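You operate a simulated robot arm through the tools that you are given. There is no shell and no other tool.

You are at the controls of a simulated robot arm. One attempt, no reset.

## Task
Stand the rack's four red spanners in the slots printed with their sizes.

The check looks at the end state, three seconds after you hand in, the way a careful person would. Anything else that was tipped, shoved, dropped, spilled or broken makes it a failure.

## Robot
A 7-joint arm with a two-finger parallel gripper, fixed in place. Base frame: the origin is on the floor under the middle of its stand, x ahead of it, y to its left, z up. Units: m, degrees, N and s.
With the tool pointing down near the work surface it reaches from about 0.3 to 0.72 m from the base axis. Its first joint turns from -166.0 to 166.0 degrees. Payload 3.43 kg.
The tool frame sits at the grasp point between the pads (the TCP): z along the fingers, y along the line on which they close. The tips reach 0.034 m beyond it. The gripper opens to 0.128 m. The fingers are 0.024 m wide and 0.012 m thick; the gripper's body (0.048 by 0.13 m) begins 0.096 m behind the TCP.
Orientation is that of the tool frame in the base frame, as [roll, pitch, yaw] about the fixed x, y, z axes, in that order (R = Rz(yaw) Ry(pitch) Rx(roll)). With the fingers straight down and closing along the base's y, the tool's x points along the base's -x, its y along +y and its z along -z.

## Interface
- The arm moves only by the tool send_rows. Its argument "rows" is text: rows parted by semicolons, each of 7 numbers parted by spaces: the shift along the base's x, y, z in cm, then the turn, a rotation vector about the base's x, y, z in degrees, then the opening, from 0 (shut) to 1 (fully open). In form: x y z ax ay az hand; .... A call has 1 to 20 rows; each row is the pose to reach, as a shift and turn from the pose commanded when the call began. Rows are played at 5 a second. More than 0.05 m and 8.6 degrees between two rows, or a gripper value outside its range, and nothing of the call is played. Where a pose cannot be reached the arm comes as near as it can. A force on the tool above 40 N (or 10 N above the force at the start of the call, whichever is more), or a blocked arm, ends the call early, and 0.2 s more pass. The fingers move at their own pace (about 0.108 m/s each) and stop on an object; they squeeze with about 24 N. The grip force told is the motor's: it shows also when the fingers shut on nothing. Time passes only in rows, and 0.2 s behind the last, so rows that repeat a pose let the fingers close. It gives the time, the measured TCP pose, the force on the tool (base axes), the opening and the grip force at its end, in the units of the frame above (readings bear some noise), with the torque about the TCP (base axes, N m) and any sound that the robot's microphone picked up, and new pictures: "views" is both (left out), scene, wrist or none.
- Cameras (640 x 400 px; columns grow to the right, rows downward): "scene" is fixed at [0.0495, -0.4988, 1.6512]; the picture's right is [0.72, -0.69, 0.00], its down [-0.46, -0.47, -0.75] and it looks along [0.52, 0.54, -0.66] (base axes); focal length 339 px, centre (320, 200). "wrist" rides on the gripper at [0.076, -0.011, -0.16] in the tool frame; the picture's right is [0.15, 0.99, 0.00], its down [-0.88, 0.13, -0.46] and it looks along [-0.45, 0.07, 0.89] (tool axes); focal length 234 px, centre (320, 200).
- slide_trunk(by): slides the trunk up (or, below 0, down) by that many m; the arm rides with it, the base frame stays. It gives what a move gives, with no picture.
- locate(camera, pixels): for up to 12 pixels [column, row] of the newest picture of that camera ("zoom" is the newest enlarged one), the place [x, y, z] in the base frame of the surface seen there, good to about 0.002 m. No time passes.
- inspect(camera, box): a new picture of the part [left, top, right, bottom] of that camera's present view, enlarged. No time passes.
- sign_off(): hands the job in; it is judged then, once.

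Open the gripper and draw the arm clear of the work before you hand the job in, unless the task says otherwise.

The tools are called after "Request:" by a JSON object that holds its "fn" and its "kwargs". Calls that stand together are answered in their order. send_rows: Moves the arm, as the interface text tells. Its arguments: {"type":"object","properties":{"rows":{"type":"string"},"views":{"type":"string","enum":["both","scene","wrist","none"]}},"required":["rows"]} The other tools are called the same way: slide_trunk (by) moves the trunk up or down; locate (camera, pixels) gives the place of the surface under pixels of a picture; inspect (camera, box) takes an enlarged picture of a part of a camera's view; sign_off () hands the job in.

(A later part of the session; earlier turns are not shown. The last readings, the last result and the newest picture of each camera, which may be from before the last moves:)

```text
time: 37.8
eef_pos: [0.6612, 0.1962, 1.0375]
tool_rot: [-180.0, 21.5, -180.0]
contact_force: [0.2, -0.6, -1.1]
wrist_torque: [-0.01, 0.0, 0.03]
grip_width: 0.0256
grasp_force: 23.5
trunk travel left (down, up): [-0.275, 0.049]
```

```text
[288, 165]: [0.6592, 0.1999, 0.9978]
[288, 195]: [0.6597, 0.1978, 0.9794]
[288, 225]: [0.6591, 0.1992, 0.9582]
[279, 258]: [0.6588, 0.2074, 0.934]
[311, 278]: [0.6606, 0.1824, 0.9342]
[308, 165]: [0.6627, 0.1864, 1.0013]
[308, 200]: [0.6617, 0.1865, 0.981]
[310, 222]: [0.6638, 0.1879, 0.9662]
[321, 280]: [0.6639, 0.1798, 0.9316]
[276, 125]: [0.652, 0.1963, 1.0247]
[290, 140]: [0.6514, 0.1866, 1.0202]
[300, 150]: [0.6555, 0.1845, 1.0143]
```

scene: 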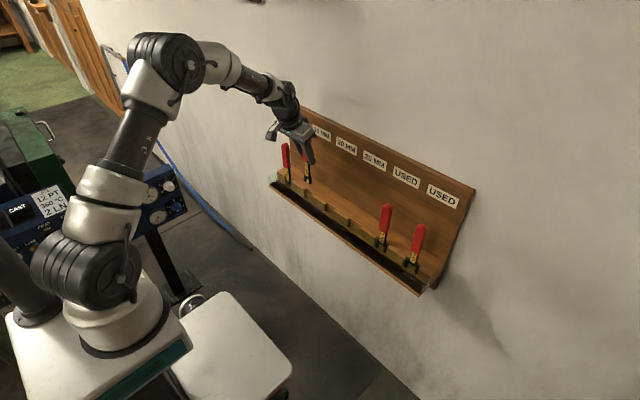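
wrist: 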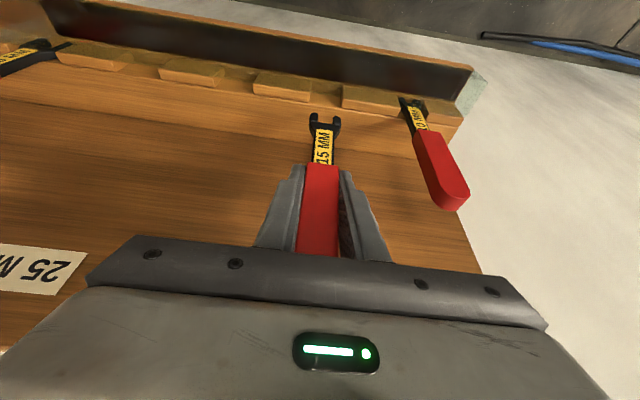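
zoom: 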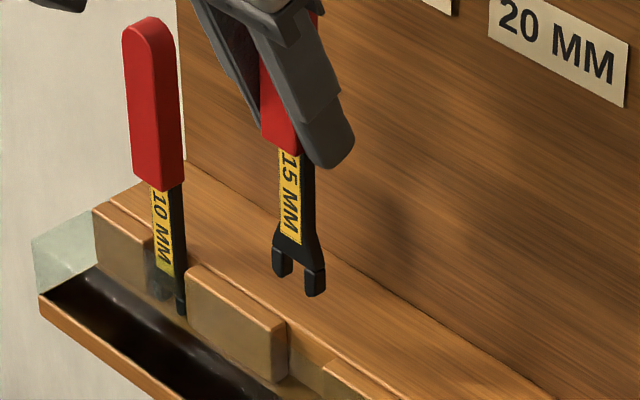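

Now the spanner is vertical with front x≈0.6595. I add +1 mm in x and lower 3.8 cm so the jaw tips come just to the slot mouth, then check.

Request:
{"fn": "send_rows", "kwargs": {"rows": "0.1 0 -0.6 0 0 0 0; 0.1 0 -1.2 0 0 0 0; 0.1 0 -1.8 0 0 0 0; 0.1 0 -2.4 0 0 0 0; 0.1 0 -3 0 0 0 0; 0.1 0 -3.5 0 0 0 0; 0.1 0 -3.5 0 0 0 0", "views": "both"}}

Request:
{"fn": "inspect", "kwargs": {"camera": "scene", "box": [290, 155, 336, 205]}}

Request:
{"fn": "inspect", "kwargs": {"camera": "wrist", "box": [280, 70, 370, 180]}}

```text
time: 39.4
eef_pos: [0.6613, 0.1962, 1.0006]
tool_rot: [180.0, 21.4, 180.0]
contact_force: [0.7, -0.3, -1.7]
wrist_torque: [-0.01, 0.02, 0.02]
grip_width: 0.0261
grasp_force: 23.9
trunk travel left (down, up): [-0.275, 0.049]
```

scene: 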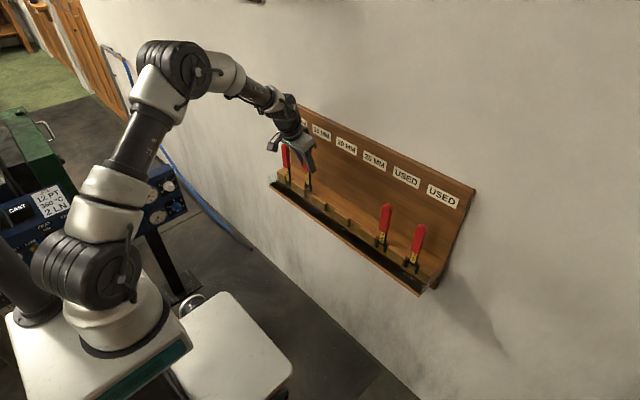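
wrist: 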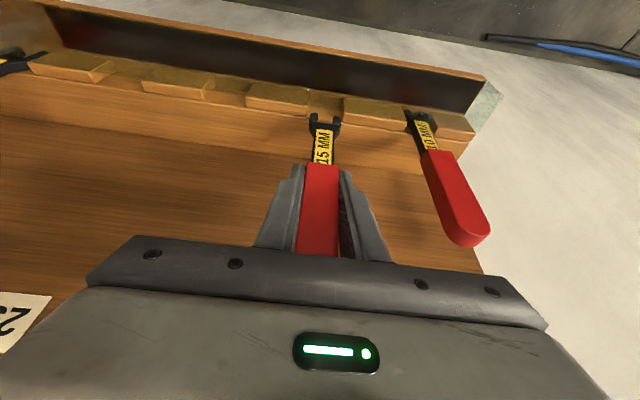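

```text
8.00 times, centred on (313, 180) of scene
```

zoom: 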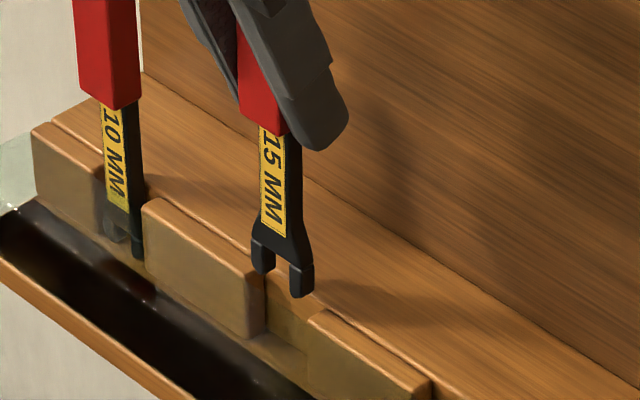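

```text
3.64 times, centred on (325, 125) of wrist
```

zoom: 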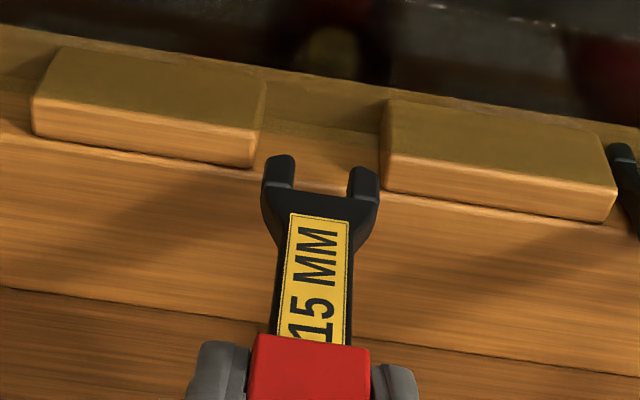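

No contact yet and the jaw tips are right above the slot mouth. Image geometry says the jaws are ≈0.8 mm too far left, so I shift -0.08 cm in y and lower 1 cm gently while watching force.

Request:
{"fn": "send_rows", "kwargs": {"rows": "0 -0.08 0 0 0 0 0; 0 -0.08 -0.2 0 0 0 0; 0 -0.08 -0.4 0 0 0 0; 0 -0.08 -0.6 0 0 0 0; 0 -0.08 -0.8 0 0 0 0; 0 -0.08 -1 0 0 0 0; 0 -0.08 -1 0 0 0 0", "views": "wrist"}}

Request:
{"fn": "inspect", "kwargs": {"camera": "scene", "box": [290, 155, 336, 205]}}

Request:
{"fn": "inspect", "kwargs": {"camera": "wrist", "box": [280, 70, 370, 180]}}

```text
time: 41.0
eef_pos: [0.6626, 0.1947, 0.9904]
tool_rot: [179.9, 21.5, 179.9]
contact_force: [0.8, 0.1, -1.5]
wrist_torque: [0.02, 0.01, 0.02]
grip_width: 0.026
grasp_force: 24.1
trunk travel left (down, up): [-0.275, 0.049]
```

wrist: 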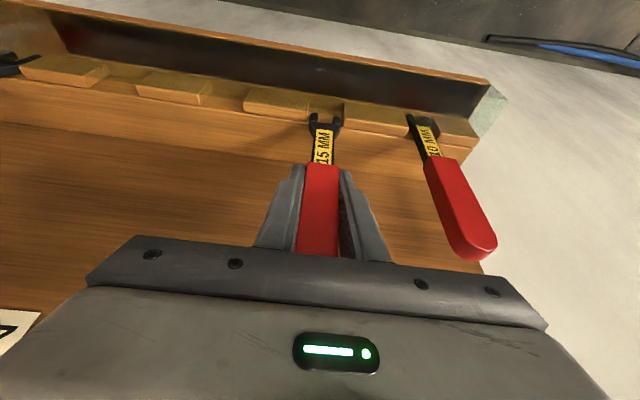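

```text
8.00 times, centred on (313, 180) of scene
```

zoom: 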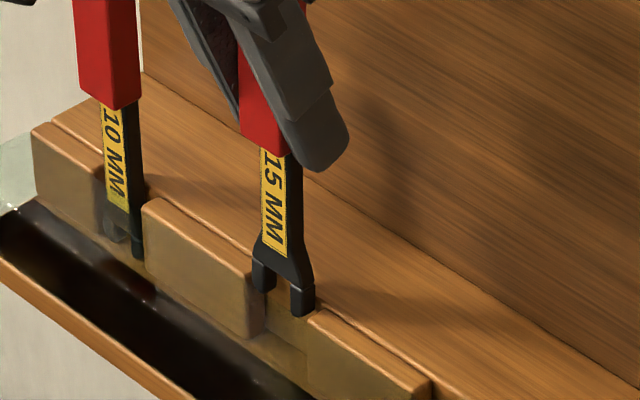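

```text
3.64 times, centred on (325, 125) of wrist
```

zoom: 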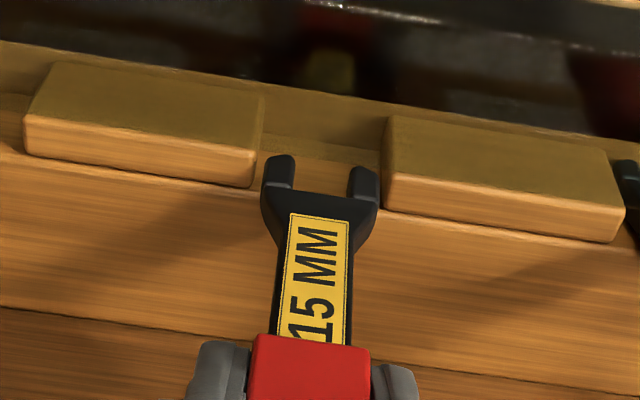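

Still only the spanner's weight (-1.5 N). I lower another 1 cm gently.

Request:
{"fn": "send_rows", "kwargs": {"rows": "0 0 -0.2 0 0 0 0; 0 0 -0.4 0 0 0 0; 0 0 -0.6 0 0 0 0; 0 0 -0.8 0 0 0 0; 0 0 -1 0 0 0 0; 0 0 -1 0 0 0 0", "views": "wrist"}}

Request:
{"fn": "inspect", "kwargs": {"camera": "scene", "box": [290, 155, 336, 205]}}

Request:
{"fn": "inspect", "kwargs": {"camera": "wrist", "box": [280, 70, 370, 180]}}

```text
time: 42.4
eef_pos: [0.6613, 0.1948, 0.9799]
tool_rot: [-180.0, 21.5, -179.9]
contact_force: [0.1, -0.4, -1.0]
wrist_torque: [0.02, 0.03, -0.01]
grip_width: 0.0259
grasp_force: 23.5
trunk travel left (down, up): [-0.275, 0.049]
```

wrist: 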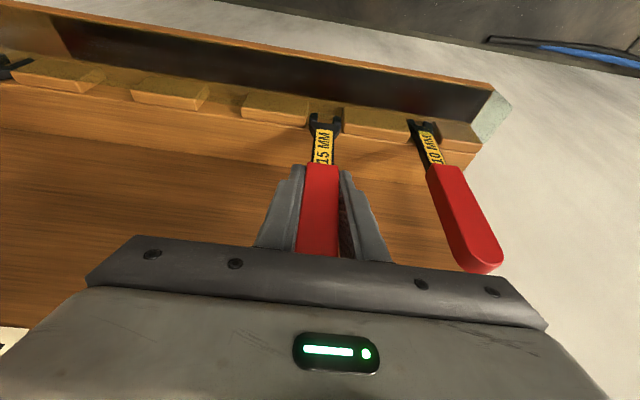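

```text
8.00 times, centred on (313, 180) of scene
```

zoom: 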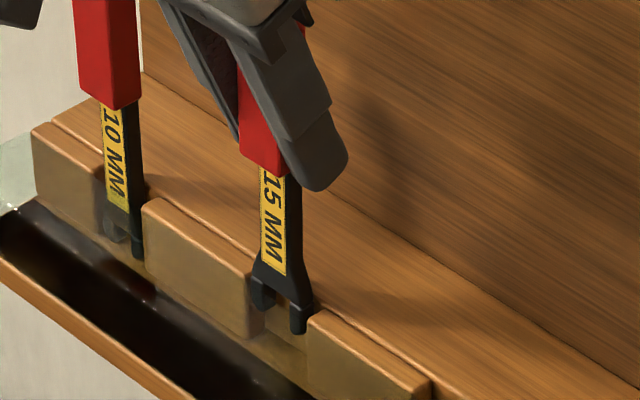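

```text
3.64 times, centred on (325, 125) of wrist
```

zoom: 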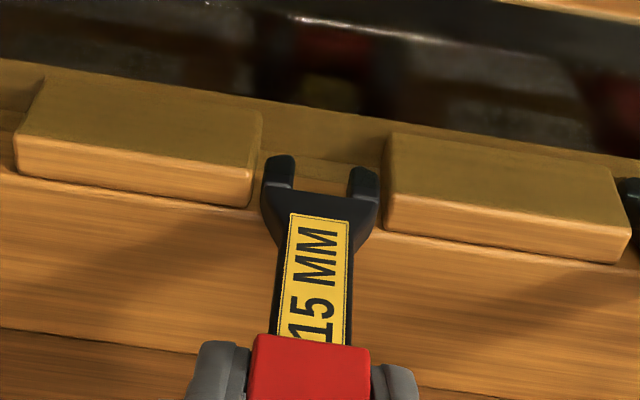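

It is entering the slot freely. I lower a further 2.2 cm in small steps.

Request:
{"fn": "send_rows", "kwargs": {"rows": "0 0 -0.3 0 0 0 0; 0 0 -0.6 0 0 0 0; 0 0 -0.9 0 0 0 0; 0 0 -1.2 0 0 0 0; 0 0 -1.5 0 0 0 0; 0 0 -1.8 0 0 0 0; 0 0 -2 0 0 0 0; 0 0 -2.2 0 0 0 0; 0 0 -2.2 0 0 0 0", "views": "both"}}

Request:
{"fn": "inspect", "kwargs": {"camera": "scene", "box": [290, 155, 336, 205]}}

Request:
{"fn": "inspect", "kwargs": {"camera": "wrist", "box": [280, 70, 370, 180]}}

```text
time: 44.4
eef_pos: [0.6622, 0.1955, 0.9595]
tool_rot: [180.0, 21.5, 179.9]
contact_force: [-0.9, 0.0, -0.6]
wrist_torque: [-0.04, 0.1, -0.02]
grip_width: 0.0254
grasp_force: 24.2
trunk travel left (down, up): [-0.275, 0.049]
```

scene: 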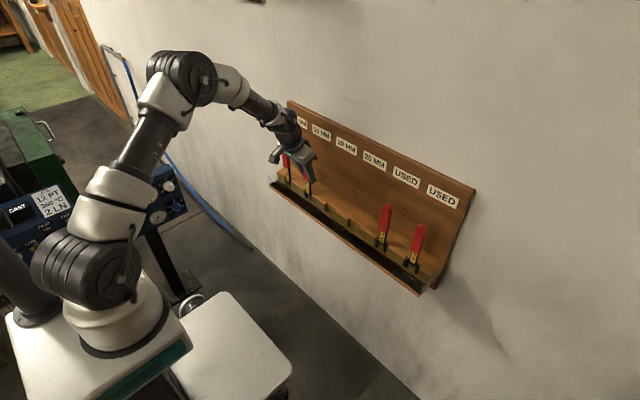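
wrist: 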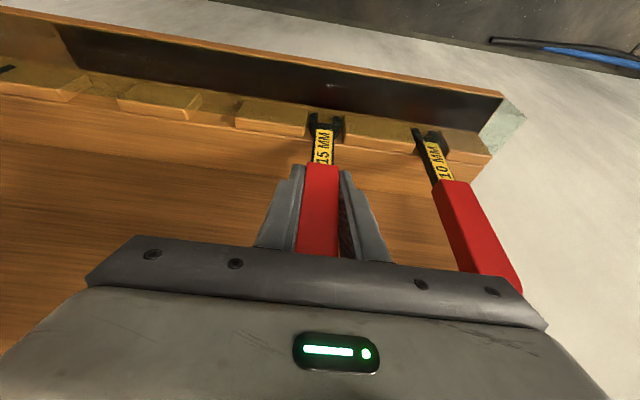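

```text
8.00 times, centred on (313, 180) of scene
```

zoom: 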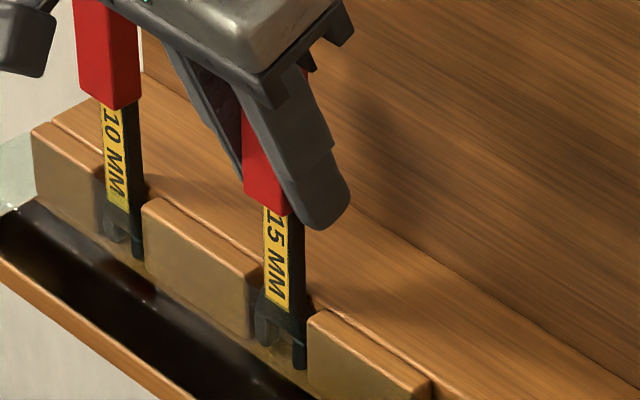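

```text
3.64 times, centred on (325, 125) of wrist
```

zoom: 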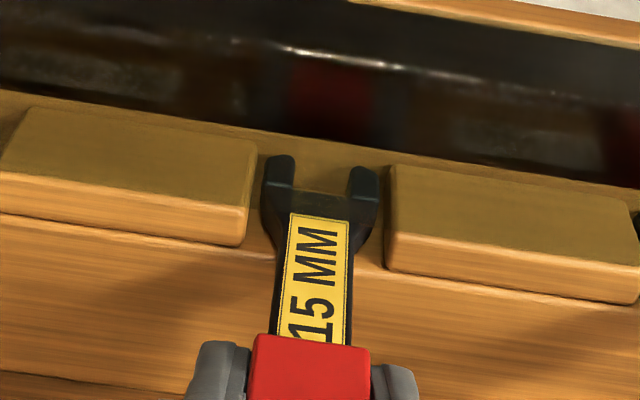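

It is nearly at the floor (bottom ≈0.843). I lower in half-millimetre steps and read the force.

Request:
{"fn": "send_rows", "kwargs": {"rows": "0 0 -0.05 0 0 0 0; 0 0 -0.1 0 0 0 0; 0 0 -0.15 0 0 0 0; 0 0 -0.15 0 0 0 0", "views": "none"}}

```text
time: 45.4
eef_pos: [0.6632, 0.1942, 0.9603]
tool_rot: [-179.9, 21.6, 179.9]
contact_force: [-5.6, -2.4, 10.6]
wrist_torque: [-0.2, 0.7, -0.04]
grip_width: 0.0258
grasp_force: 24.0
trunk travel left (down, up): [-0.275, 0.049]
```

Floor contact reached (10.6 N). I ease up in small steps until only the spanner's own weight is carried.

Request:
{"fn": "send_rows", "kwargs": {"rows": "0 0 0.05 0 0 0 0; 0 0 0.1 0 0 0 0; 0 0 0.1 0 0 0 0", "views": "none"}}

```text
time: 46.2
eef_pos: [0.6629, 0.1948, 0.9591]
tool_rot: [-180.0, 21.5, -180.0]
contact_force: [-2.0, -0.1, 4.1]
wrist_torque: [-0.09, -0.1, -0.01]
grip_width: 0.0261
grasp_force: 24.2
trunk travel left (down, up): [-0.275, 0.049]
```

Nearly unloaded (4 N). I ease up another 0.5 mm and then open the fingers.

Request:
{"fn": "send_rows", "kwargs": {"rows": "0 0 0.05 0 0 0 0; 0 0 0.05 0 0 0 0; 0 0 0.05 0 0 0 0.21; 0 0 0.05 0 0 0 0.24; 0 0 0.05 0 0 0 0.3; 0 0 0.05 0 0 0 0.45; 0 0 0.05 0 0 0 0.45; 0 0 0.05 0 0 0 0.45", "views": "both"}}

Request:
{"fn": "inspect", "kwargs": {"camera": "scene", "box": [280, 135, 344, 205]}}

Request:
{"fn": "inspect", "kwargs": {"camera": "wrist", "box": [250, 90, 390, 260]}}

```text
time: 48.0
eef_pos: [0.6628, 0.1959, 0.9579]
tool_rot: [-180.0, 21.5, 179.9]
contact_force: [0.2, -0.1, -0.2]
wrist_torque: [0.01, 0.04, -0.01]
grip_width: 0.0575
grasp_force: 0.0
trunk travel left (down, up): [-0.275, 0.049]
```

scene: 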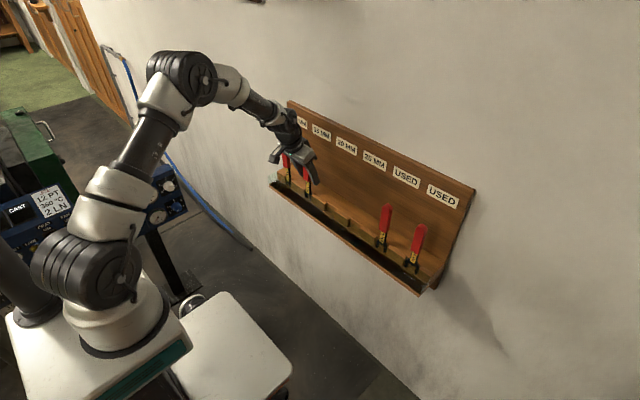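
wrist: 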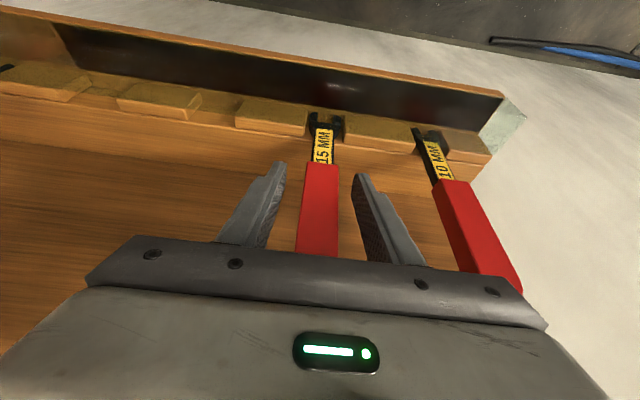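

```text
5.71 times, centred on (312, 170) of scene
```

zoom: 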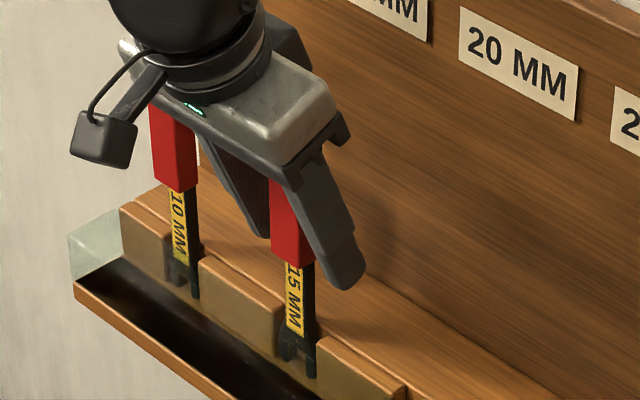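

```text
2.35 times, centred on (320, 175) of wrist
```

zoom: 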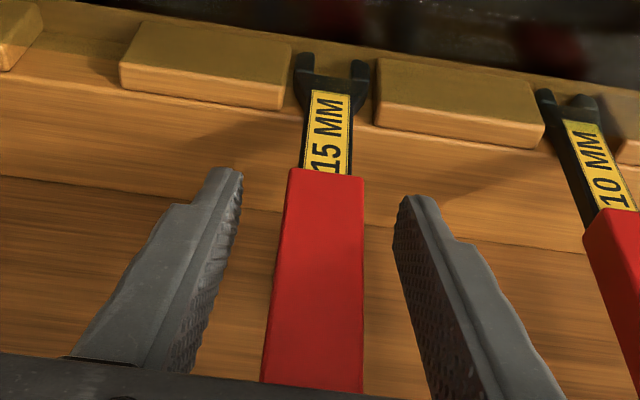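

The 15 mm spanner stands free in slot 2. I raise the hand straight up 14 cm, then look at both placed spanners.

Request:
{"fn": "send_rows", "kwargs": {"rows": "0 0 1.5 0 0 0 0.45; 0 0 4 0 0 0 0.45; 0 0 7 0 0 0 0.45; 0 0 10.5 0 0 0 0.45; 0 0 14 0 0 0 0.45; -0.15 -4 14 0 0 0 0.45; -0.15 -8.5 14 0 0 0 0.45; -0.15 -13 14 0 0 0 0.45; -0.15 -17.5 14 0 0 0 0.45; -0.15 -22 14 0 0 0 0.45; -0.15 -26.5 14 0 0 0 0.45; -0.15 -30.5 14 0 0 0 0.45; -0.15 -32.9 14 0 0 0 0.45; -0.15 -32.9 14 0 0 0 0.45; -0.15 -32.9 14 0 0 0 0.45", "views": "both"}}

Request:
{"fn": "inspect", "kwargs": {"camera": "scene", "box": [266, 130, 346, 210]}}

Request:
{"fn": "inspect", "kwargs": {"camera": "wrist", "box": [270, 40, 382, 150]}}

```text
time: 51.2
eef_pos: [0.6592, -0.1355, 1.0993]
tool_rot: [180.0, 21.5, 180.0]
contact_force: [-0.3, -0.4, 0.0]
wrist_torque: [-0.01, 0.0, 0.02]
grip_width: 0.0577
grasp_force: 0.1
trunk travel left (down, up): [-0.275, 0.049]
```

scene: 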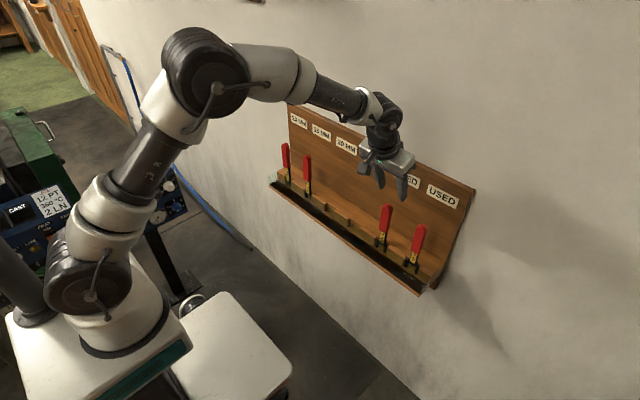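
wrist: 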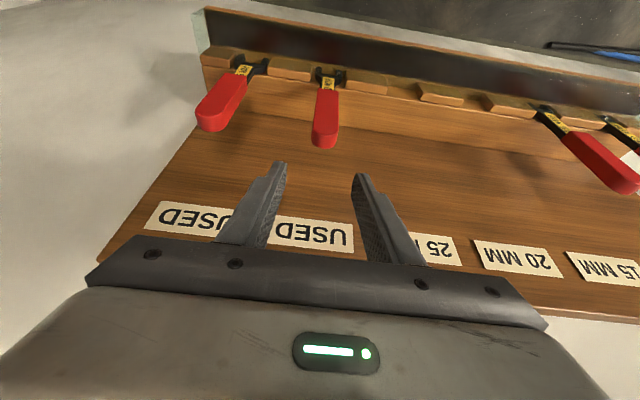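

```text
5.00 times, centred on (306, 170) of scene
```

zoom: 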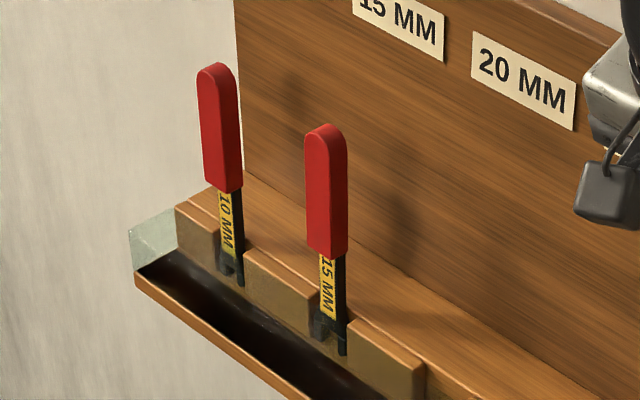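

```text
3.64 times, centred on (326, 95) of wrist
```

zoom: 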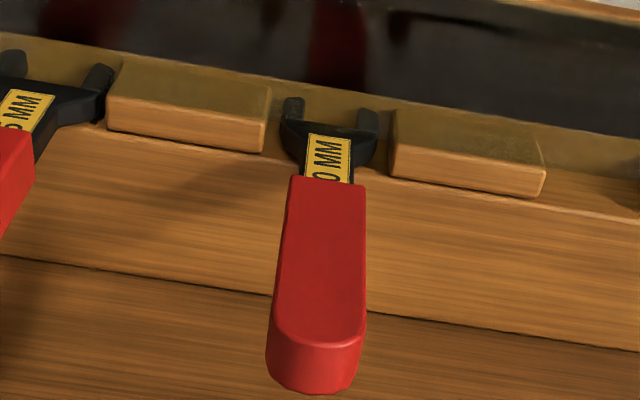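

Both placed spanners stand upright. Now I locate the 20 mm handle and jaw edges beneath the gripper.

Request:
{"fn": "locate", "kwargs": {"camera": "zoom", "pixels": [[293, 195], [362, 200], [288, 240], [363, 245], [281, 290], [362, 295], [277, 320], [358, 320], [320, 250], [318, 380], [288, 115], [377, 125]]}}

Request:
{"fn": "locate", "kwargs": {"camera": "zoom", "pixels": [[283, 130], [375, 140], [330, 175], [328, 145], [268, 110], [393, 140], [264, 140], [391, 165], [480, 160], [480, 185], [585, 185], [600, 170]]}}

```text
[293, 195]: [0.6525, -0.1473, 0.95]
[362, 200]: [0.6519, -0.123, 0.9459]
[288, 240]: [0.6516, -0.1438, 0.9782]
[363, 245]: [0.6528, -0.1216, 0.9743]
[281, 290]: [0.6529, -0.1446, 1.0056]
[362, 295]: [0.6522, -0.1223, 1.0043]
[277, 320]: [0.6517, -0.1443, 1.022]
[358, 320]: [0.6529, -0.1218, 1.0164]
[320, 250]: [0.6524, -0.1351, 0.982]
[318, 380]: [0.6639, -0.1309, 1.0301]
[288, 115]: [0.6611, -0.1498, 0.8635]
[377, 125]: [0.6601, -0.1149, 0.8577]
```

```text
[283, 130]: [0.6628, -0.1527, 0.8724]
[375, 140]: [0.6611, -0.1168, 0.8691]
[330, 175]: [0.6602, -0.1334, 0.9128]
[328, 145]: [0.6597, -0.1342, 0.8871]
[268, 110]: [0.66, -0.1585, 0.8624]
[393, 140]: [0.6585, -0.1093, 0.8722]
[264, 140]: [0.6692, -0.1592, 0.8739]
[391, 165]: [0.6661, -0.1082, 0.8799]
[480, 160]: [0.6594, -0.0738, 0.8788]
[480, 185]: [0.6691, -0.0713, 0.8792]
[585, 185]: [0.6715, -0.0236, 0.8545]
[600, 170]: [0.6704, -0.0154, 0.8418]
```

Handle centre ≈ -0.134, matching the gripper's y. I descend straight down and grip.

Request:
{"fn": "send_rows", "kwargs": {"rows": "0 0 -3.5 0 0 0 0.45; 0 0 -7 0 0 0 0.45; 0 0 -9 0 0 0 0.45; 0 0 -10.5 0 0 0 0.45; 0 0 -10.5 0 0 0 0.45; 0 0 -10.5 0 0 0 0.45; 0 0 -10.5 0 0 0 0.3; 0 0 -10.5 0 0 0 0.22; 0 0 -10.5 0 0 0 0.1; 0 0 -10.5 0 0 0 0; 0 0 -10.5 0 0 0 0; 0 0 -10.5 0 0 0 0", "views": "both"}}

```text
time: 53.8
eef_pos: [0.6602, -0.1352, 0.9954]
tool_rot: [180.0, 21.5, 180.0]
contact_force: [0.5, -4.4, -0.9]
wrist_torque: [-0.07, 0.01, 0.01]
grip_width: 0.0254
grasp_force: 23.7
trunk travel left (down, up): [-0.275, 0.049]
```

scene: 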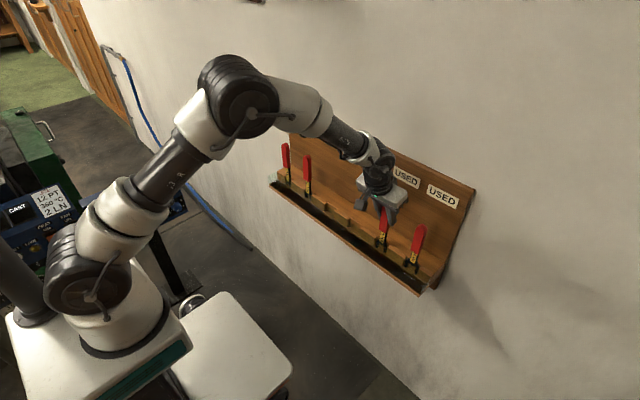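
wrist: 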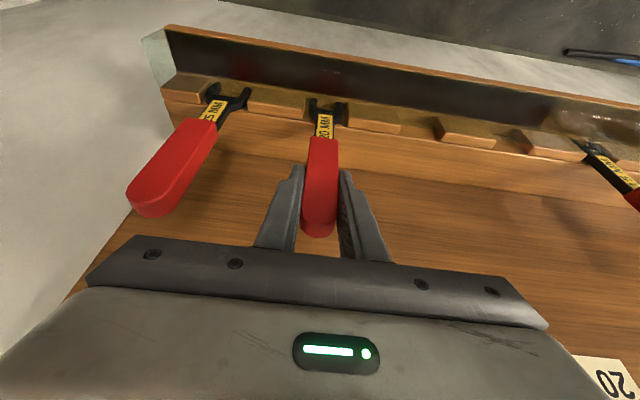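

Gripped (25.4 mm, 23.7 N), small -4 N side load. I lift straight up 7 cm.

Request:
{"fn": "send_rows", "kwargs": {"rows": "0 0 0.5 0 0 0 0; 0 0 1 0 0 0 0; 0 0 2 0 0 0 0; 0 0 3 0 0 0 0; 0 0 4.5 0 0 0 0; 0 0 6 0 0 0 0; 0 0 7 0 0 0 0; 0 0 7 0 0 0 0; 0 0 7 0 0 0 0", "views": "both"}}

Request:
{"fn": "inspect", "kwargs": {"camera": "wrist", "box": [280, 55, 376, 175]}}

Request:
{"fn": "locate", "kwargs": {"camera": "zoom", "pixels": [[310, 270], [312, 230], [315, 200], [275, 150], [350, 160], [312, 175], [262, 170], [368, 180], [305, 300], [303, 340], [300, 380], [315, 120]]}}

```text
time: 55.8
eef_pos: [0.6624, -0.1347, 1.0637]
tool_rot: [-180.0, 21.6, -180.0]
contact_force: [0.2, 0.5, -1.3]
wrist_torque: [0.02, 0.0, -0.02]
grip_width: 0.0257
grasp_force: 23.9
trunk travel left (down, up): [-0.275, 0.049]
```

scene: 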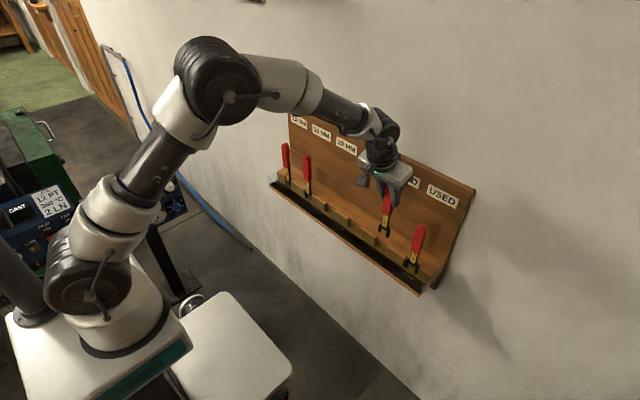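
wrist: 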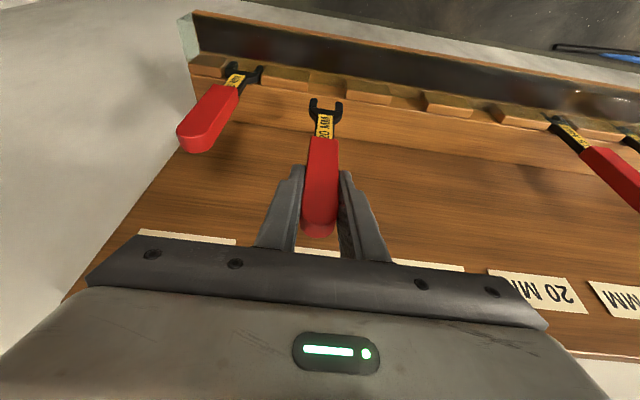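

```text
3.33 times, centred on (328, 115) of wrist
```

zoom: 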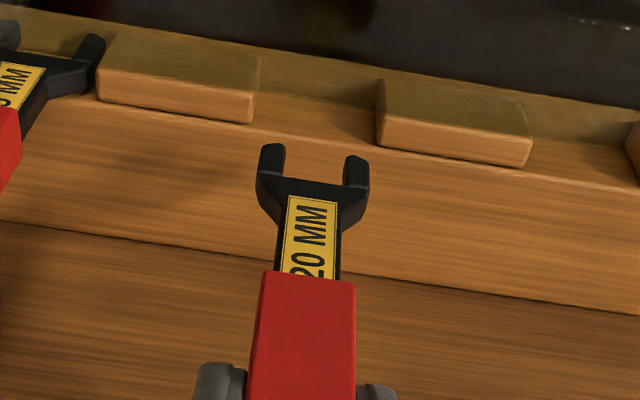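

```text
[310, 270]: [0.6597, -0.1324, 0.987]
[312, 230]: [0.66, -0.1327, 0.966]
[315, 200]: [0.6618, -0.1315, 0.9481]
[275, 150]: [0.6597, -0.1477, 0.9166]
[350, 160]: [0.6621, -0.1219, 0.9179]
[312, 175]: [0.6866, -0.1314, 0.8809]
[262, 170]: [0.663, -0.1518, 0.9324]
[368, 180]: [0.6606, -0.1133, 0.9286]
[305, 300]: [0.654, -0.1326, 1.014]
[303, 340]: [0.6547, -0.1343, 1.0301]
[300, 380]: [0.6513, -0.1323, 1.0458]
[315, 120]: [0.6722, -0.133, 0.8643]
```

The 20 mm spanner hangs straight, jaw front x≈0.6605. I carry it +21.9 cm in y with no x shift this time, to above slot 3.

Request:
{"fn": "send_rows", "kwargs": {"rows": "0 2 0.3 0 0 0 0; 0 5 0.5 0 0 0 0; 0 8.5 0.5 0 0 0 0; 0 12 0.5 0 0 0 0; 0 15.5 0.5 0 0 0 0; 0 19 0.5 0 0 0 0; 0 21 0.3 0 0 0 0; 0 21.9 0 0 0 0 0; 0 21.9 0 0 0 0 0; 0 21.9 0 0 0 0 0; 0 21.9 0 0 0 0 0", "views": "both"}}

Request:
{"fn": "inspect", "kwargs": {"camera": "scene", "box": [300, 150, 364, 220]}}

Request:
{"fn": "inspect", "kwargs": {"camera": "wrist", "box": [276, 55, 372, 165]}}

```text
time: 58.2
eef_pos: [0.6614, 0.0863, 1.0643]
tool_rot: [180.0, 21.6, -180.0]
contact_force: [1.3, -0.4, -1.9]
wrist_torque: [-0.02, 0.02, 0.01]
grip_width: 0.0257
grasp_force: 24.0
trunk travel left (down, up): [-0.275, 0.049]
```

scene: 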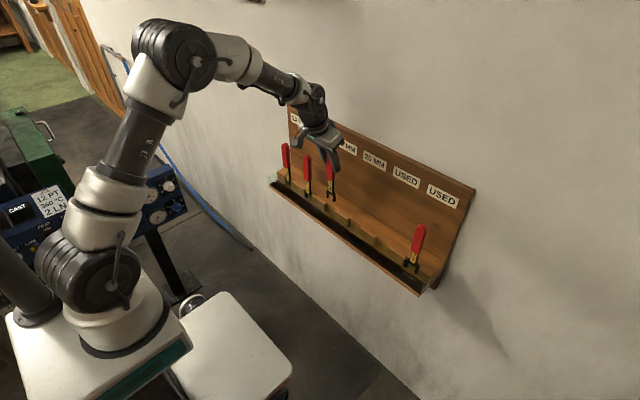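
wrist: 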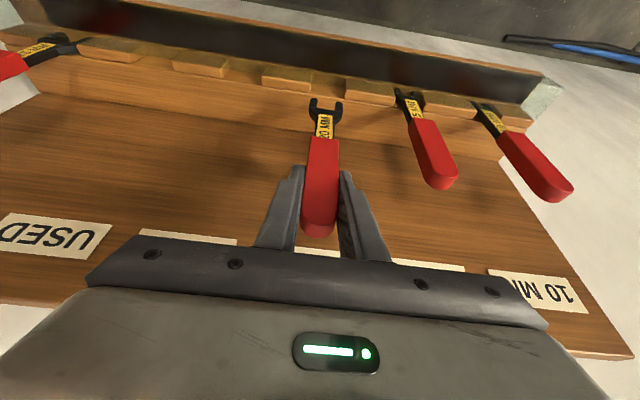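

```text
5.71 times, centred on (332, 185) of scene
```

zoom: 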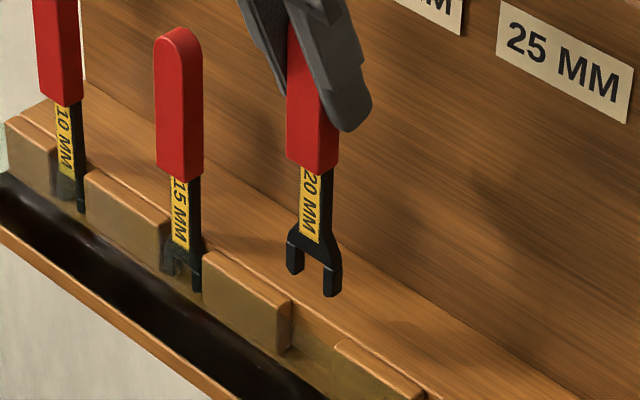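

```text
3.64 times, centred on (324, 110) of wrist
```

zoom: 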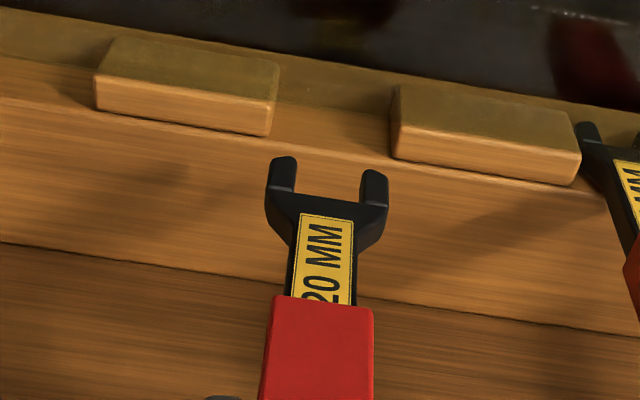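

I locate jaw and slot edges from this wrist zoom, then from the scene zoom.

Request:
{"fn": "locate", "kwargs": {"camera": "zoom", "pixels": [[318, 290], [324, 250], [328, 222], [282, 170], [372, 182], [268, 190], [386, 200], [328, 205], [275, 100], [393, 130], [270, 125], [391, 150]]}}

Request:
{"fn": "inspect", "kwargs": {"camera": "scene", "box": [316, 170, 356, 215]}}

```text
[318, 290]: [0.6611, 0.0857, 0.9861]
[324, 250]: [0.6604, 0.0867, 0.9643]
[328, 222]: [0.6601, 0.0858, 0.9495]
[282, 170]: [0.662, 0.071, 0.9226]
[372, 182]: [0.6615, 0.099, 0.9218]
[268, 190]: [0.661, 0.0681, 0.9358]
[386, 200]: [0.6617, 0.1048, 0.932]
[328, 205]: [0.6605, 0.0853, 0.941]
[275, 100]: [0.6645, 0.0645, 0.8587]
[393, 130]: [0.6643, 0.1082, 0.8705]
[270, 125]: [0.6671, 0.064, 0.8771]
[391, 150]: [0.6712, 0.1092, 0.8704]
```

```text
8.89 times, centred on (336, 192) of scene
```

zoom: 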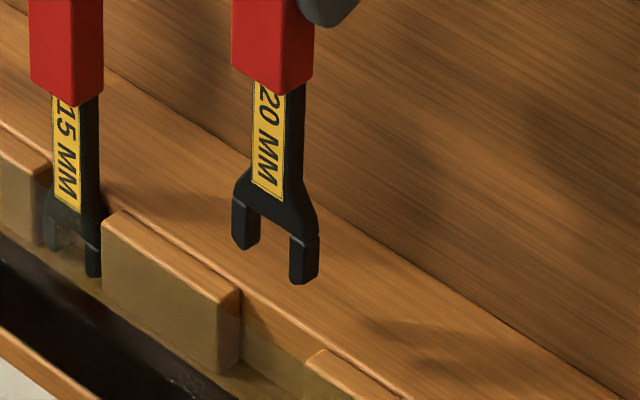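

Wrist view: jaws y 0.068–0.105 centred on slot 0.064–0.1085. I check x from the scene zoom too.

Request:
{"fn": "locate", "kwargs": {"camera": "zoom", "pixels": [[262, 120], [265, 150], [268, 180], [243, 230], [302, 265], [288, 215], [292, 120], [294, 160], [312, 265], [250, 70], [300, 75], [310, 220]]}}

Request:
{"fn": "locate", "kwargs": {"camera": "zoom", "pixels": [[170, 300], [225, 335], [238, 310], [236, 345], [325, 365], [312, 358], [270, 320], [270, 345], [200, 260], [215, 275], [230, 285], [300, 310]]}}

```text
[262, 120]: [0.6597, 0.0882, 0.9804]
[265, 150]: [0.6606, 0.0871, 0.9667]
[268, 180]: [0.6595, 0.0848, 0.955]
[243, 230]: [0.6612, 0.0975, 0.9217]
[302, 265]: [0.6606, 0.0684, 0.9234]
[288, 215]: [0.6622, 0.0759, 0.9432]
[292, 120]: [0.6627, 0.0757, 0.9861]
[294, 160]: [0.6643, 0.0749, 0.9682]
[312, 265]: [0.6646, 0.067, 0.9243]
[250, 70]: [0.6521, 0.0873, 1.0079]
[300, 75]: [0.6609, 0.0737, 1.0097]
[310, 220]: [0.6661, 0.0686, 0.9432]
```

```text
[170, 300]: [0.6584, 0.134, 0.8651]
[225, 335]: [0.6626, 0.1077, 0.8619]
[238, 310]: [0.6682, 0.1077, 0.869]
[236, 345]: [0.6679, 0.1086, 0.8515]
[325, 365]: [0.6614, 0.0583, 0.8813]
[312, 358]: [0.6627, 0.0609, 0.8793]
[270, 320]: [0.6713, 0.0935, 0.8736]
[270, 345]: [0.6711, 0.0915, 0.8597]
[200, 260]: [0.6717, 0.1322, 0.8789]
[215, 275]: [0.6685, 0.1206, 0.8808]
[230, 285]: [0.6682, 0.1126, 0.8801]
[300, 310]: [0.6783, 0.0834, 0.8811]
```

Both cameras agree on alignment (jaw front x≈0.6605, centred in y). I lower 4 cm gently to enter the slot mouth.

Request:
{"fn": "send_rows", "kwargs": {"rows": "0 0 -0.7 0 0 0 0; 0 0 -1.4 0 0 0 0; 0 0 -2.1 0 0 0 0; 0 0 -2.6 0 0 0 0; 0 0 -2.9 0 0 0 0; 0 0 -3.2 0 0 0 0; 0 0 -3.5 0 0 0 0; 0 0 -3.8 0 0 0 0; 0 0 -3.8 0 0 0 0", "views": "wrist"}}

Request:
{"fn": "inspect", "kwargs": {"camera": "scene", "box": [310, 165, 362, 220]}}

Request:
{"fn": "inspect", "kwargs": {"camera": "wrist", "box": [276, 65, 372, 175]}}

```text
time: 60.2
eef_pos: [0.6616, 0.0848, 1.0259]
tool_rot: [180.0, 21.4, -179.9]
contact_force: [-0.5, -0.2, -1.4]
wrist_torque: [0.02, -0.02, -0.01]
grip_width: 0.0257
grasp_force: 24.2
trunk travel left (down, up): [-0.275, 0.049]
```

wrist: 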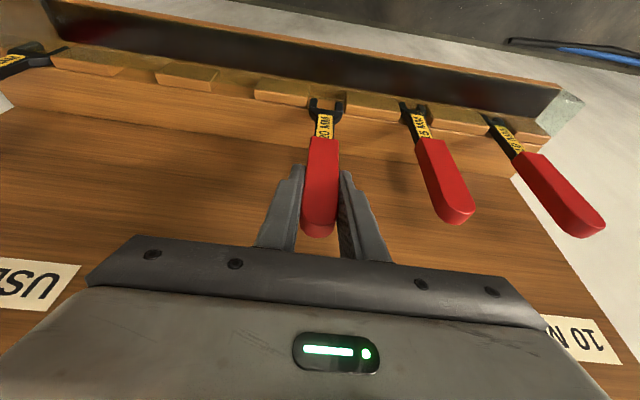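

```text
7.27 times, centred on (336, 192) of scene
```

zoom: 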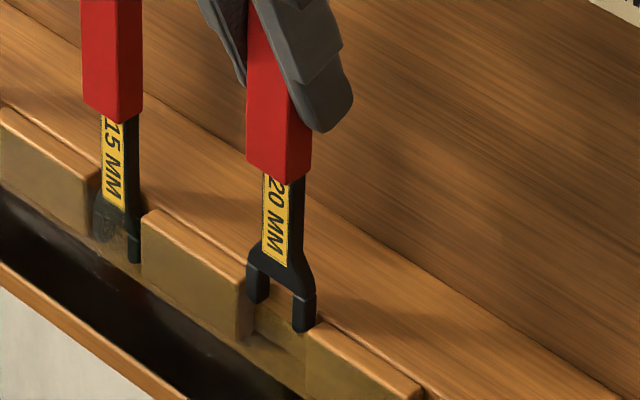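

```text
3.64 times, centred on (324, 120) of wrist
```

zoom: 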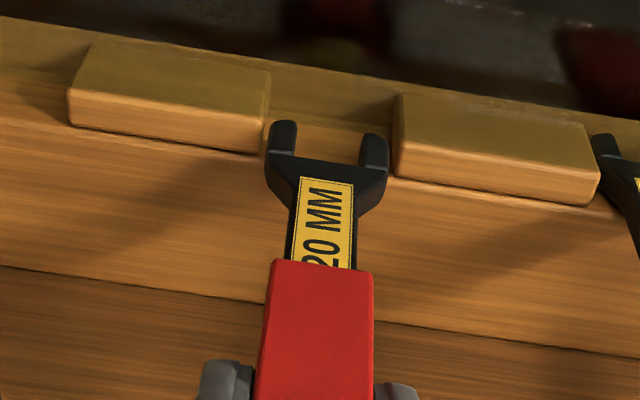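

No contact; the prong tips have just entered the mouth. I continue down another 1.2 cm with the same gentle steps.

Request:
{"fn": "send_rows", "kwargs": {"rows": "0 0 -0.2 0 0 0 0; 0 0 -0.4 0 0 0 0; 0 0 -0.6 0 0 0 0; 0 0 -0.8 0 0 0 0; 0 0 -1 0 0 0 0; 0 0 -1.2 0 0 0 0; 0 0 -1.2 0 0 0 0", "views": "wrist"}}

Request:
{"fn": "inspect", "kwargs": {"camera": "scene", "box": [310, 165, 362, 220]}}

```text
time: 61.8
eef_pos: [0.661, 0.0853, 1.013]
tool_rot: [180.0, 21.6, -179.9]
contact_force: [-0.6, 0.1, -1.7]
wrist_torque: [-0.02, 0.01, 0.03]
grip_width: 0.0256
grasp_force: 23.7
trunk travel left (down, up): [-0.275, 0.049]
```

wrist: 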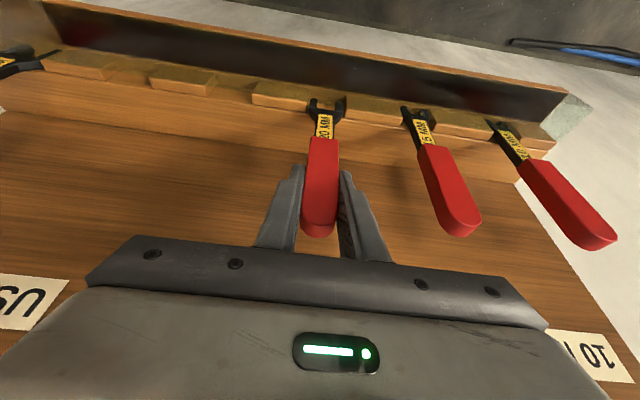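

```text
7.27 times, centred on (336, 192) of scene
```

zoom: 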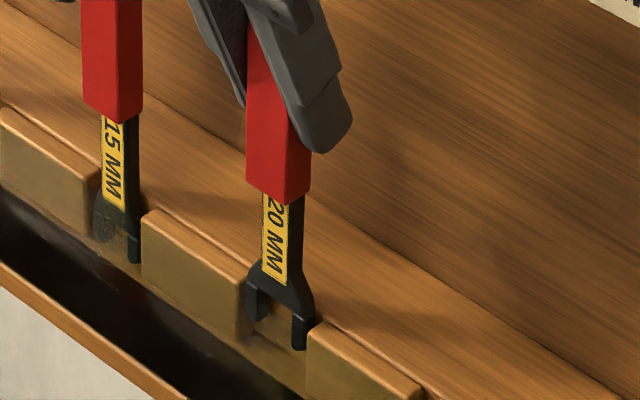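

It's going in cleanly. I lower 1.75 cm more, finishing in 0.5 mm steps.

Request:
{"fn": "send_rows", "kwargs": {"rows": "0 0 -0.3 0 0 0 0; 0 0 -0.6 0 0 0 0; 0 0 -0.9 0 0 0 0; 0 0 -1.2 0 0 0 0; 0 0 -1.4 0 0 0 0; 0 0 -1.55 0 0 0 0; 0 0 -1.65 0 0 0 0; 0 0 -1.75 0 0 0 0; 0 0 -1.75 0 0 0 0", "views": "none"}}

```text
time: 63.8
eef_pos: [0.661, 0.0842, 0.9964]
tool_rot: [180.0, 21.5, -180.0]
contact_force: [-0.4, 0.5, -1.4]
wrist_torque: [-0.03, -0.03, -0.02]
grip_width: 0.0258
grasp_force: 23.9
trunk travel left (down, up): [-0.275, 0.049]
```

Still hanging free at 2.5 mm above nominal. I lower in 0.5 mm steps to find the floor.

Request:
{"fn": "send_rows", "kwargs": {"rows": "0 0 -0.05 0 0 0 0; 0 0 -0.1 0 0 0 0; 0 0 -0.15 0 0 0 0; 0 0 -0.15 0 0 0 0", "views": "none"}}

```text
time: 64.8
eef_pos: [0.6618, 0.0842, 0.9959]
tool_rot: [-179.9, 21.6, 179.8]
contact_force: [-3.1, -1.0, 10.2]
wrist_torque: [-0.07, 0.77, -0.03]
grip_width: 0.0259
grasp_force: 24.4
trunk travel left (down, up): [-0.275, 0.049]
```

Floor found (10 N). I ease up 1.5 mm and then open the fingers.

Request:
{"fn": "send_rows", "kwargs": {"rows": "0 0 0.05 0 0 0 0; 0 0 0.1 0 0 0 0; 0 0 0.15 0 0 0 0; 0 0 0.15 0 0 0 0", "views": "wrist"}}

Request:
{"fn": "inspect", "kwargs": {"camera": "scene", "box": [310, 165, 362, 220]}}

```text
time: 65.8
eef_pos: [0.6619, 0.0853, 0.9966]
tool_rot: [180.0, 21.5, 180.0]
contact_force: [0.3, -1.9, 3.2]
wrist_torque: [0.0, -0.81, -0.05]
grip_width: 0.0257
grasp_force: 24.4
trunk travel left (down, up): [-0.275, 0.049]
```

wrist: 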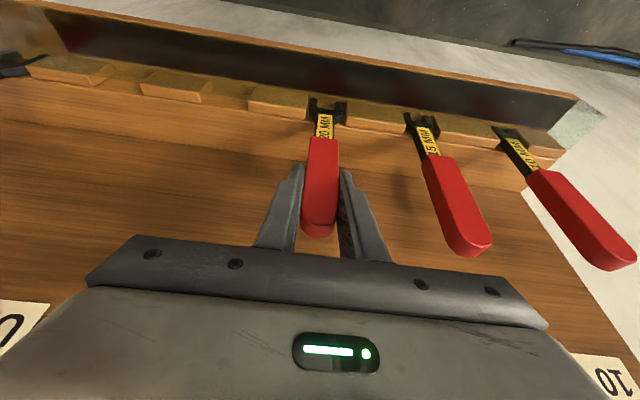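

```text
7.27 times, centred on (336, 192) of scene
```

zoom: 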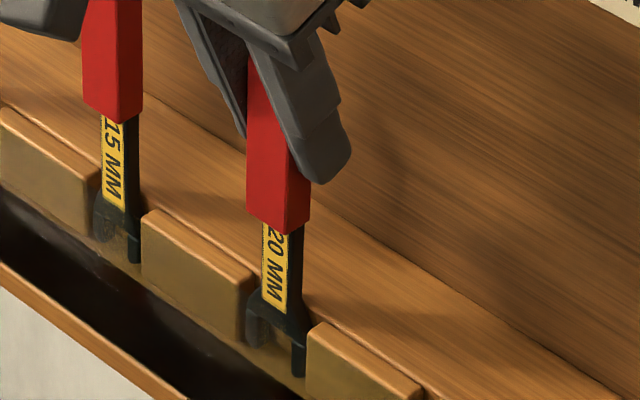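

Residual load is small; I ease another 0.5 mm and open.

Request:
{"fn": "send_rows", "kwargs": {"rows": "0 0 0.05 0 0 0 0; 0 0 0.05 0 0 0 0; 0 0 0.05 0 0 0 0.21; 0 0 0.05 0 0 0 0.24; 0 0 0.05 0 0 0 0.3; 0 0 0.05 0 0 0 0.45; 0 0 0.05 0 0 0 0.45; 0 0 0.05 0 0 0 0.45", "views": "both"}}

Request:
{"fn": "inspect", "kwargs": {"camera": "scene", "box": [290, 145, 362, 220]}}

Request:
{"fn": "inspect", "kwargs": {"camera": "wrist", "box": [260, 80, 400, 250]}}

```text
time: 67.6
eef_pos: [0.6606, 0.0837, 0.9978]
tool_rot: [-179.9, 21.5, 179.9]
contact_force: [-0.7, 0.7, -0.6]
wrist_torque: [0.01, 0.01, -0.03]
grip_width: 0.0575
grasp_force: 0.1
trunk travel left (down, up): [-0.275, 0.049]
```

scene: 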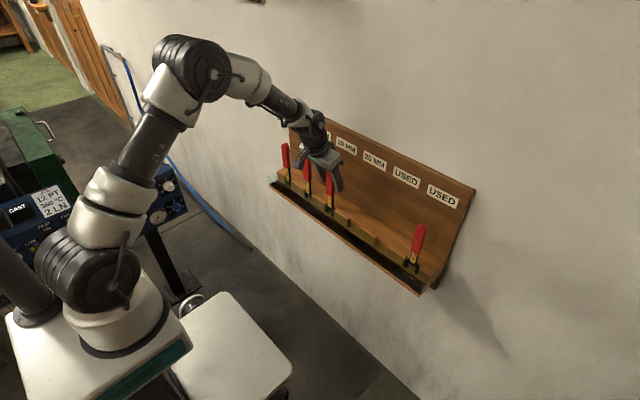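
wrist: 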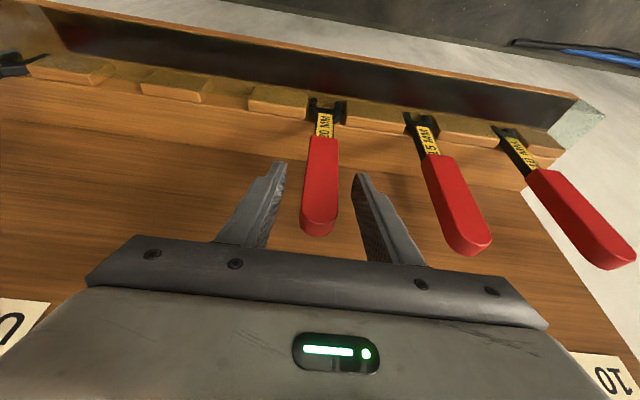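

```text
5.33 times, centred on (326, 182) of scene
```

zoom: 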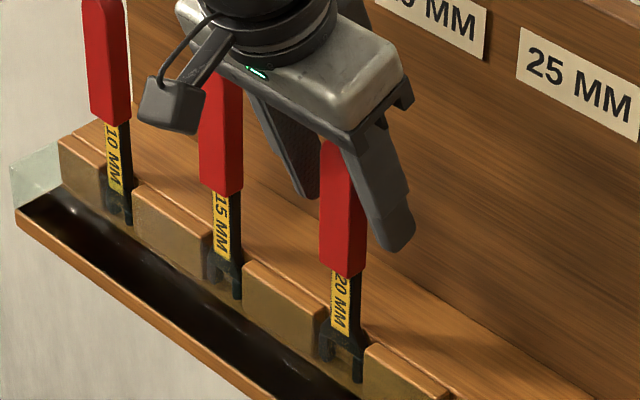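

```text
2.35 times, centred on (330, 165) of wrist
```

zoom: 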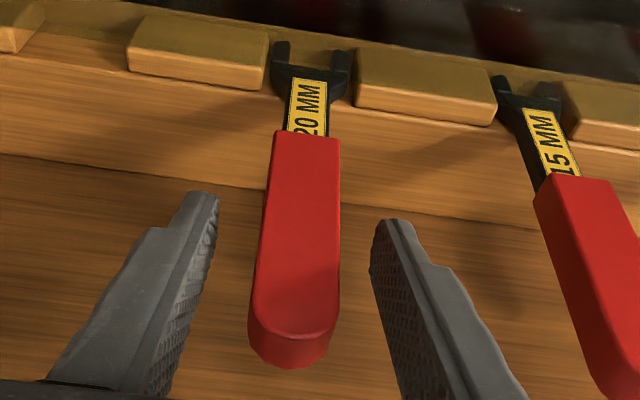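

The 20 mm spanner stands in slot 3. I measure its handle face for lean.

Request:
{"fn": "locate", "kwargs": {"camera": "zoom", "pixels": [[306, 145], [304, 180], [300, 215], [298, 250], [296, 285], [294, 310], [308, 105], [290, 60], [340, 70], [270, 170], [338, 170], [555, 200]]}}

```text
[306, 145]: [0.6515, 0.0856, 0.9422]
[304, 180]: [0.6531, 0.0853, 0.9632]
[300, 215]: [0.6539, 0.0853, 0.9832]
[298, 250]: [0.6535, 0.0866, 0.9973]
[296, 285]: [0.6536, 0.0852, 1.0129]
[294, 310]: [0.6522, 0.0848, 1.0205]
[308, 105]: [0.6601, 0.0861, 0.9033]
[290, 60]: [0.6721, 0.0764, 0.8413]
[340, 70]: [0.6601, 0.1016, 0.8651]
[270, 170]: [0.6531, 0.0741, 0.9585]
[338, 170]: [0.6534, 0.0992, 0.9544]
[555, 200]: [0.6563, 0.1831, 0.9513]
```

It is vertical (handle front x≈0.653 throughout). I raise up and move over the 25 mm spanner at y≈-0.245.

Request:
{"fn": "send_rows", "kwargs": {"rows": "0 0 2 0 0 0 0.45; 0 0 5 0 0 0 0.45; 0 0 8 0 0 0 0.45; 0 0 10.2 0 0 0 0.45; 0 -4 10.2 0 0 0 0.45; 0 -8.5 10.2 0 0 0 0.45; 0 -13 10.2 0 0 0 0.45; 0 -17.5 10.2 0 0 0 0.45; 0 -22 10.2 0 0 0 0.45; 0 -26.5 10.2 0 0 0 0.45; 0 -30.5 10.2 0 0 0 0.45; 0 -32.9 10.2 0 0 0 0.45; 0 -32.9 10.2 0 0 0 0.45; 0 -32.9 10.2 0 0 0 0.45", "views": "both"}}

Request:
{"fn": "inspect", "kwargs": {"camera": "scene", "box": [276, 135, 366, 225]}}

Request:
{"fn": "inspect", "kwargs": {"camera": "wrist", "box": [270, 40, 382, 150]}}

```text
time: 70.6
eef_pos: [0.6607, -0.2425, 1.099]
tool_rot: [180.0, 21.5, -180.0]
contact_force: [-0.1, 0.6, -0.7]
wrist_torque: [0.0, 0.0, -0.03]
grip_width: 0.0578
grasp_force: 0.0
trunk travel left (down, up): [-0.275, 0.049]
```

scene: 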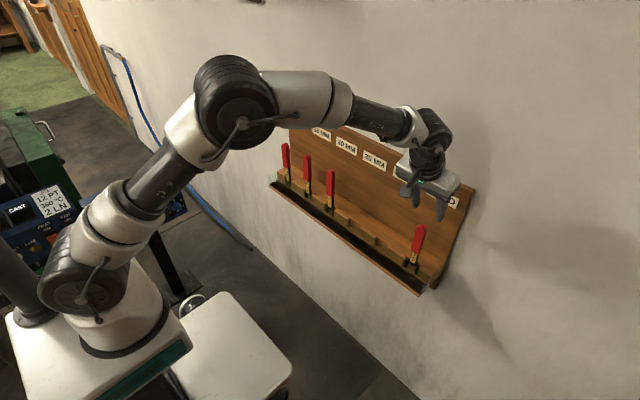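
wrist: 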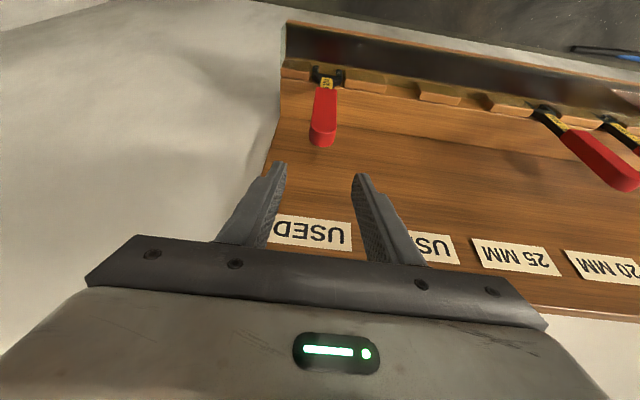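

```text
4.44 times, centred on (321, 180) of scene
```

zoom: 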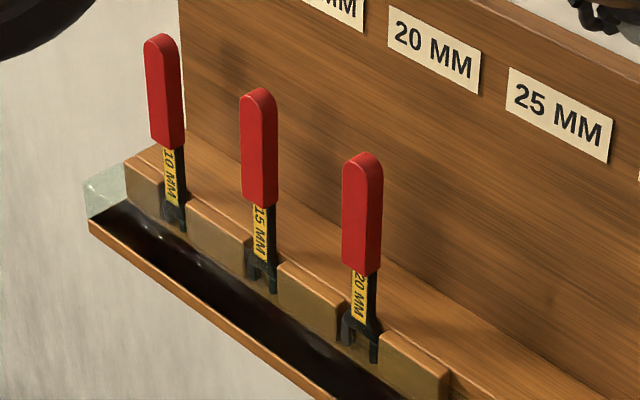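

```text
3.64 times, centred on (326, 95) of wrist
```

zoom: 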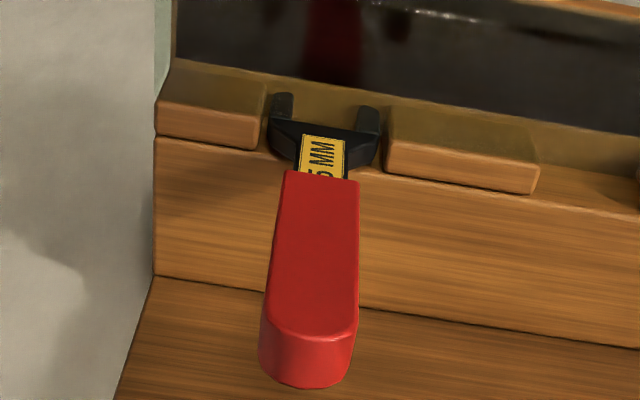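

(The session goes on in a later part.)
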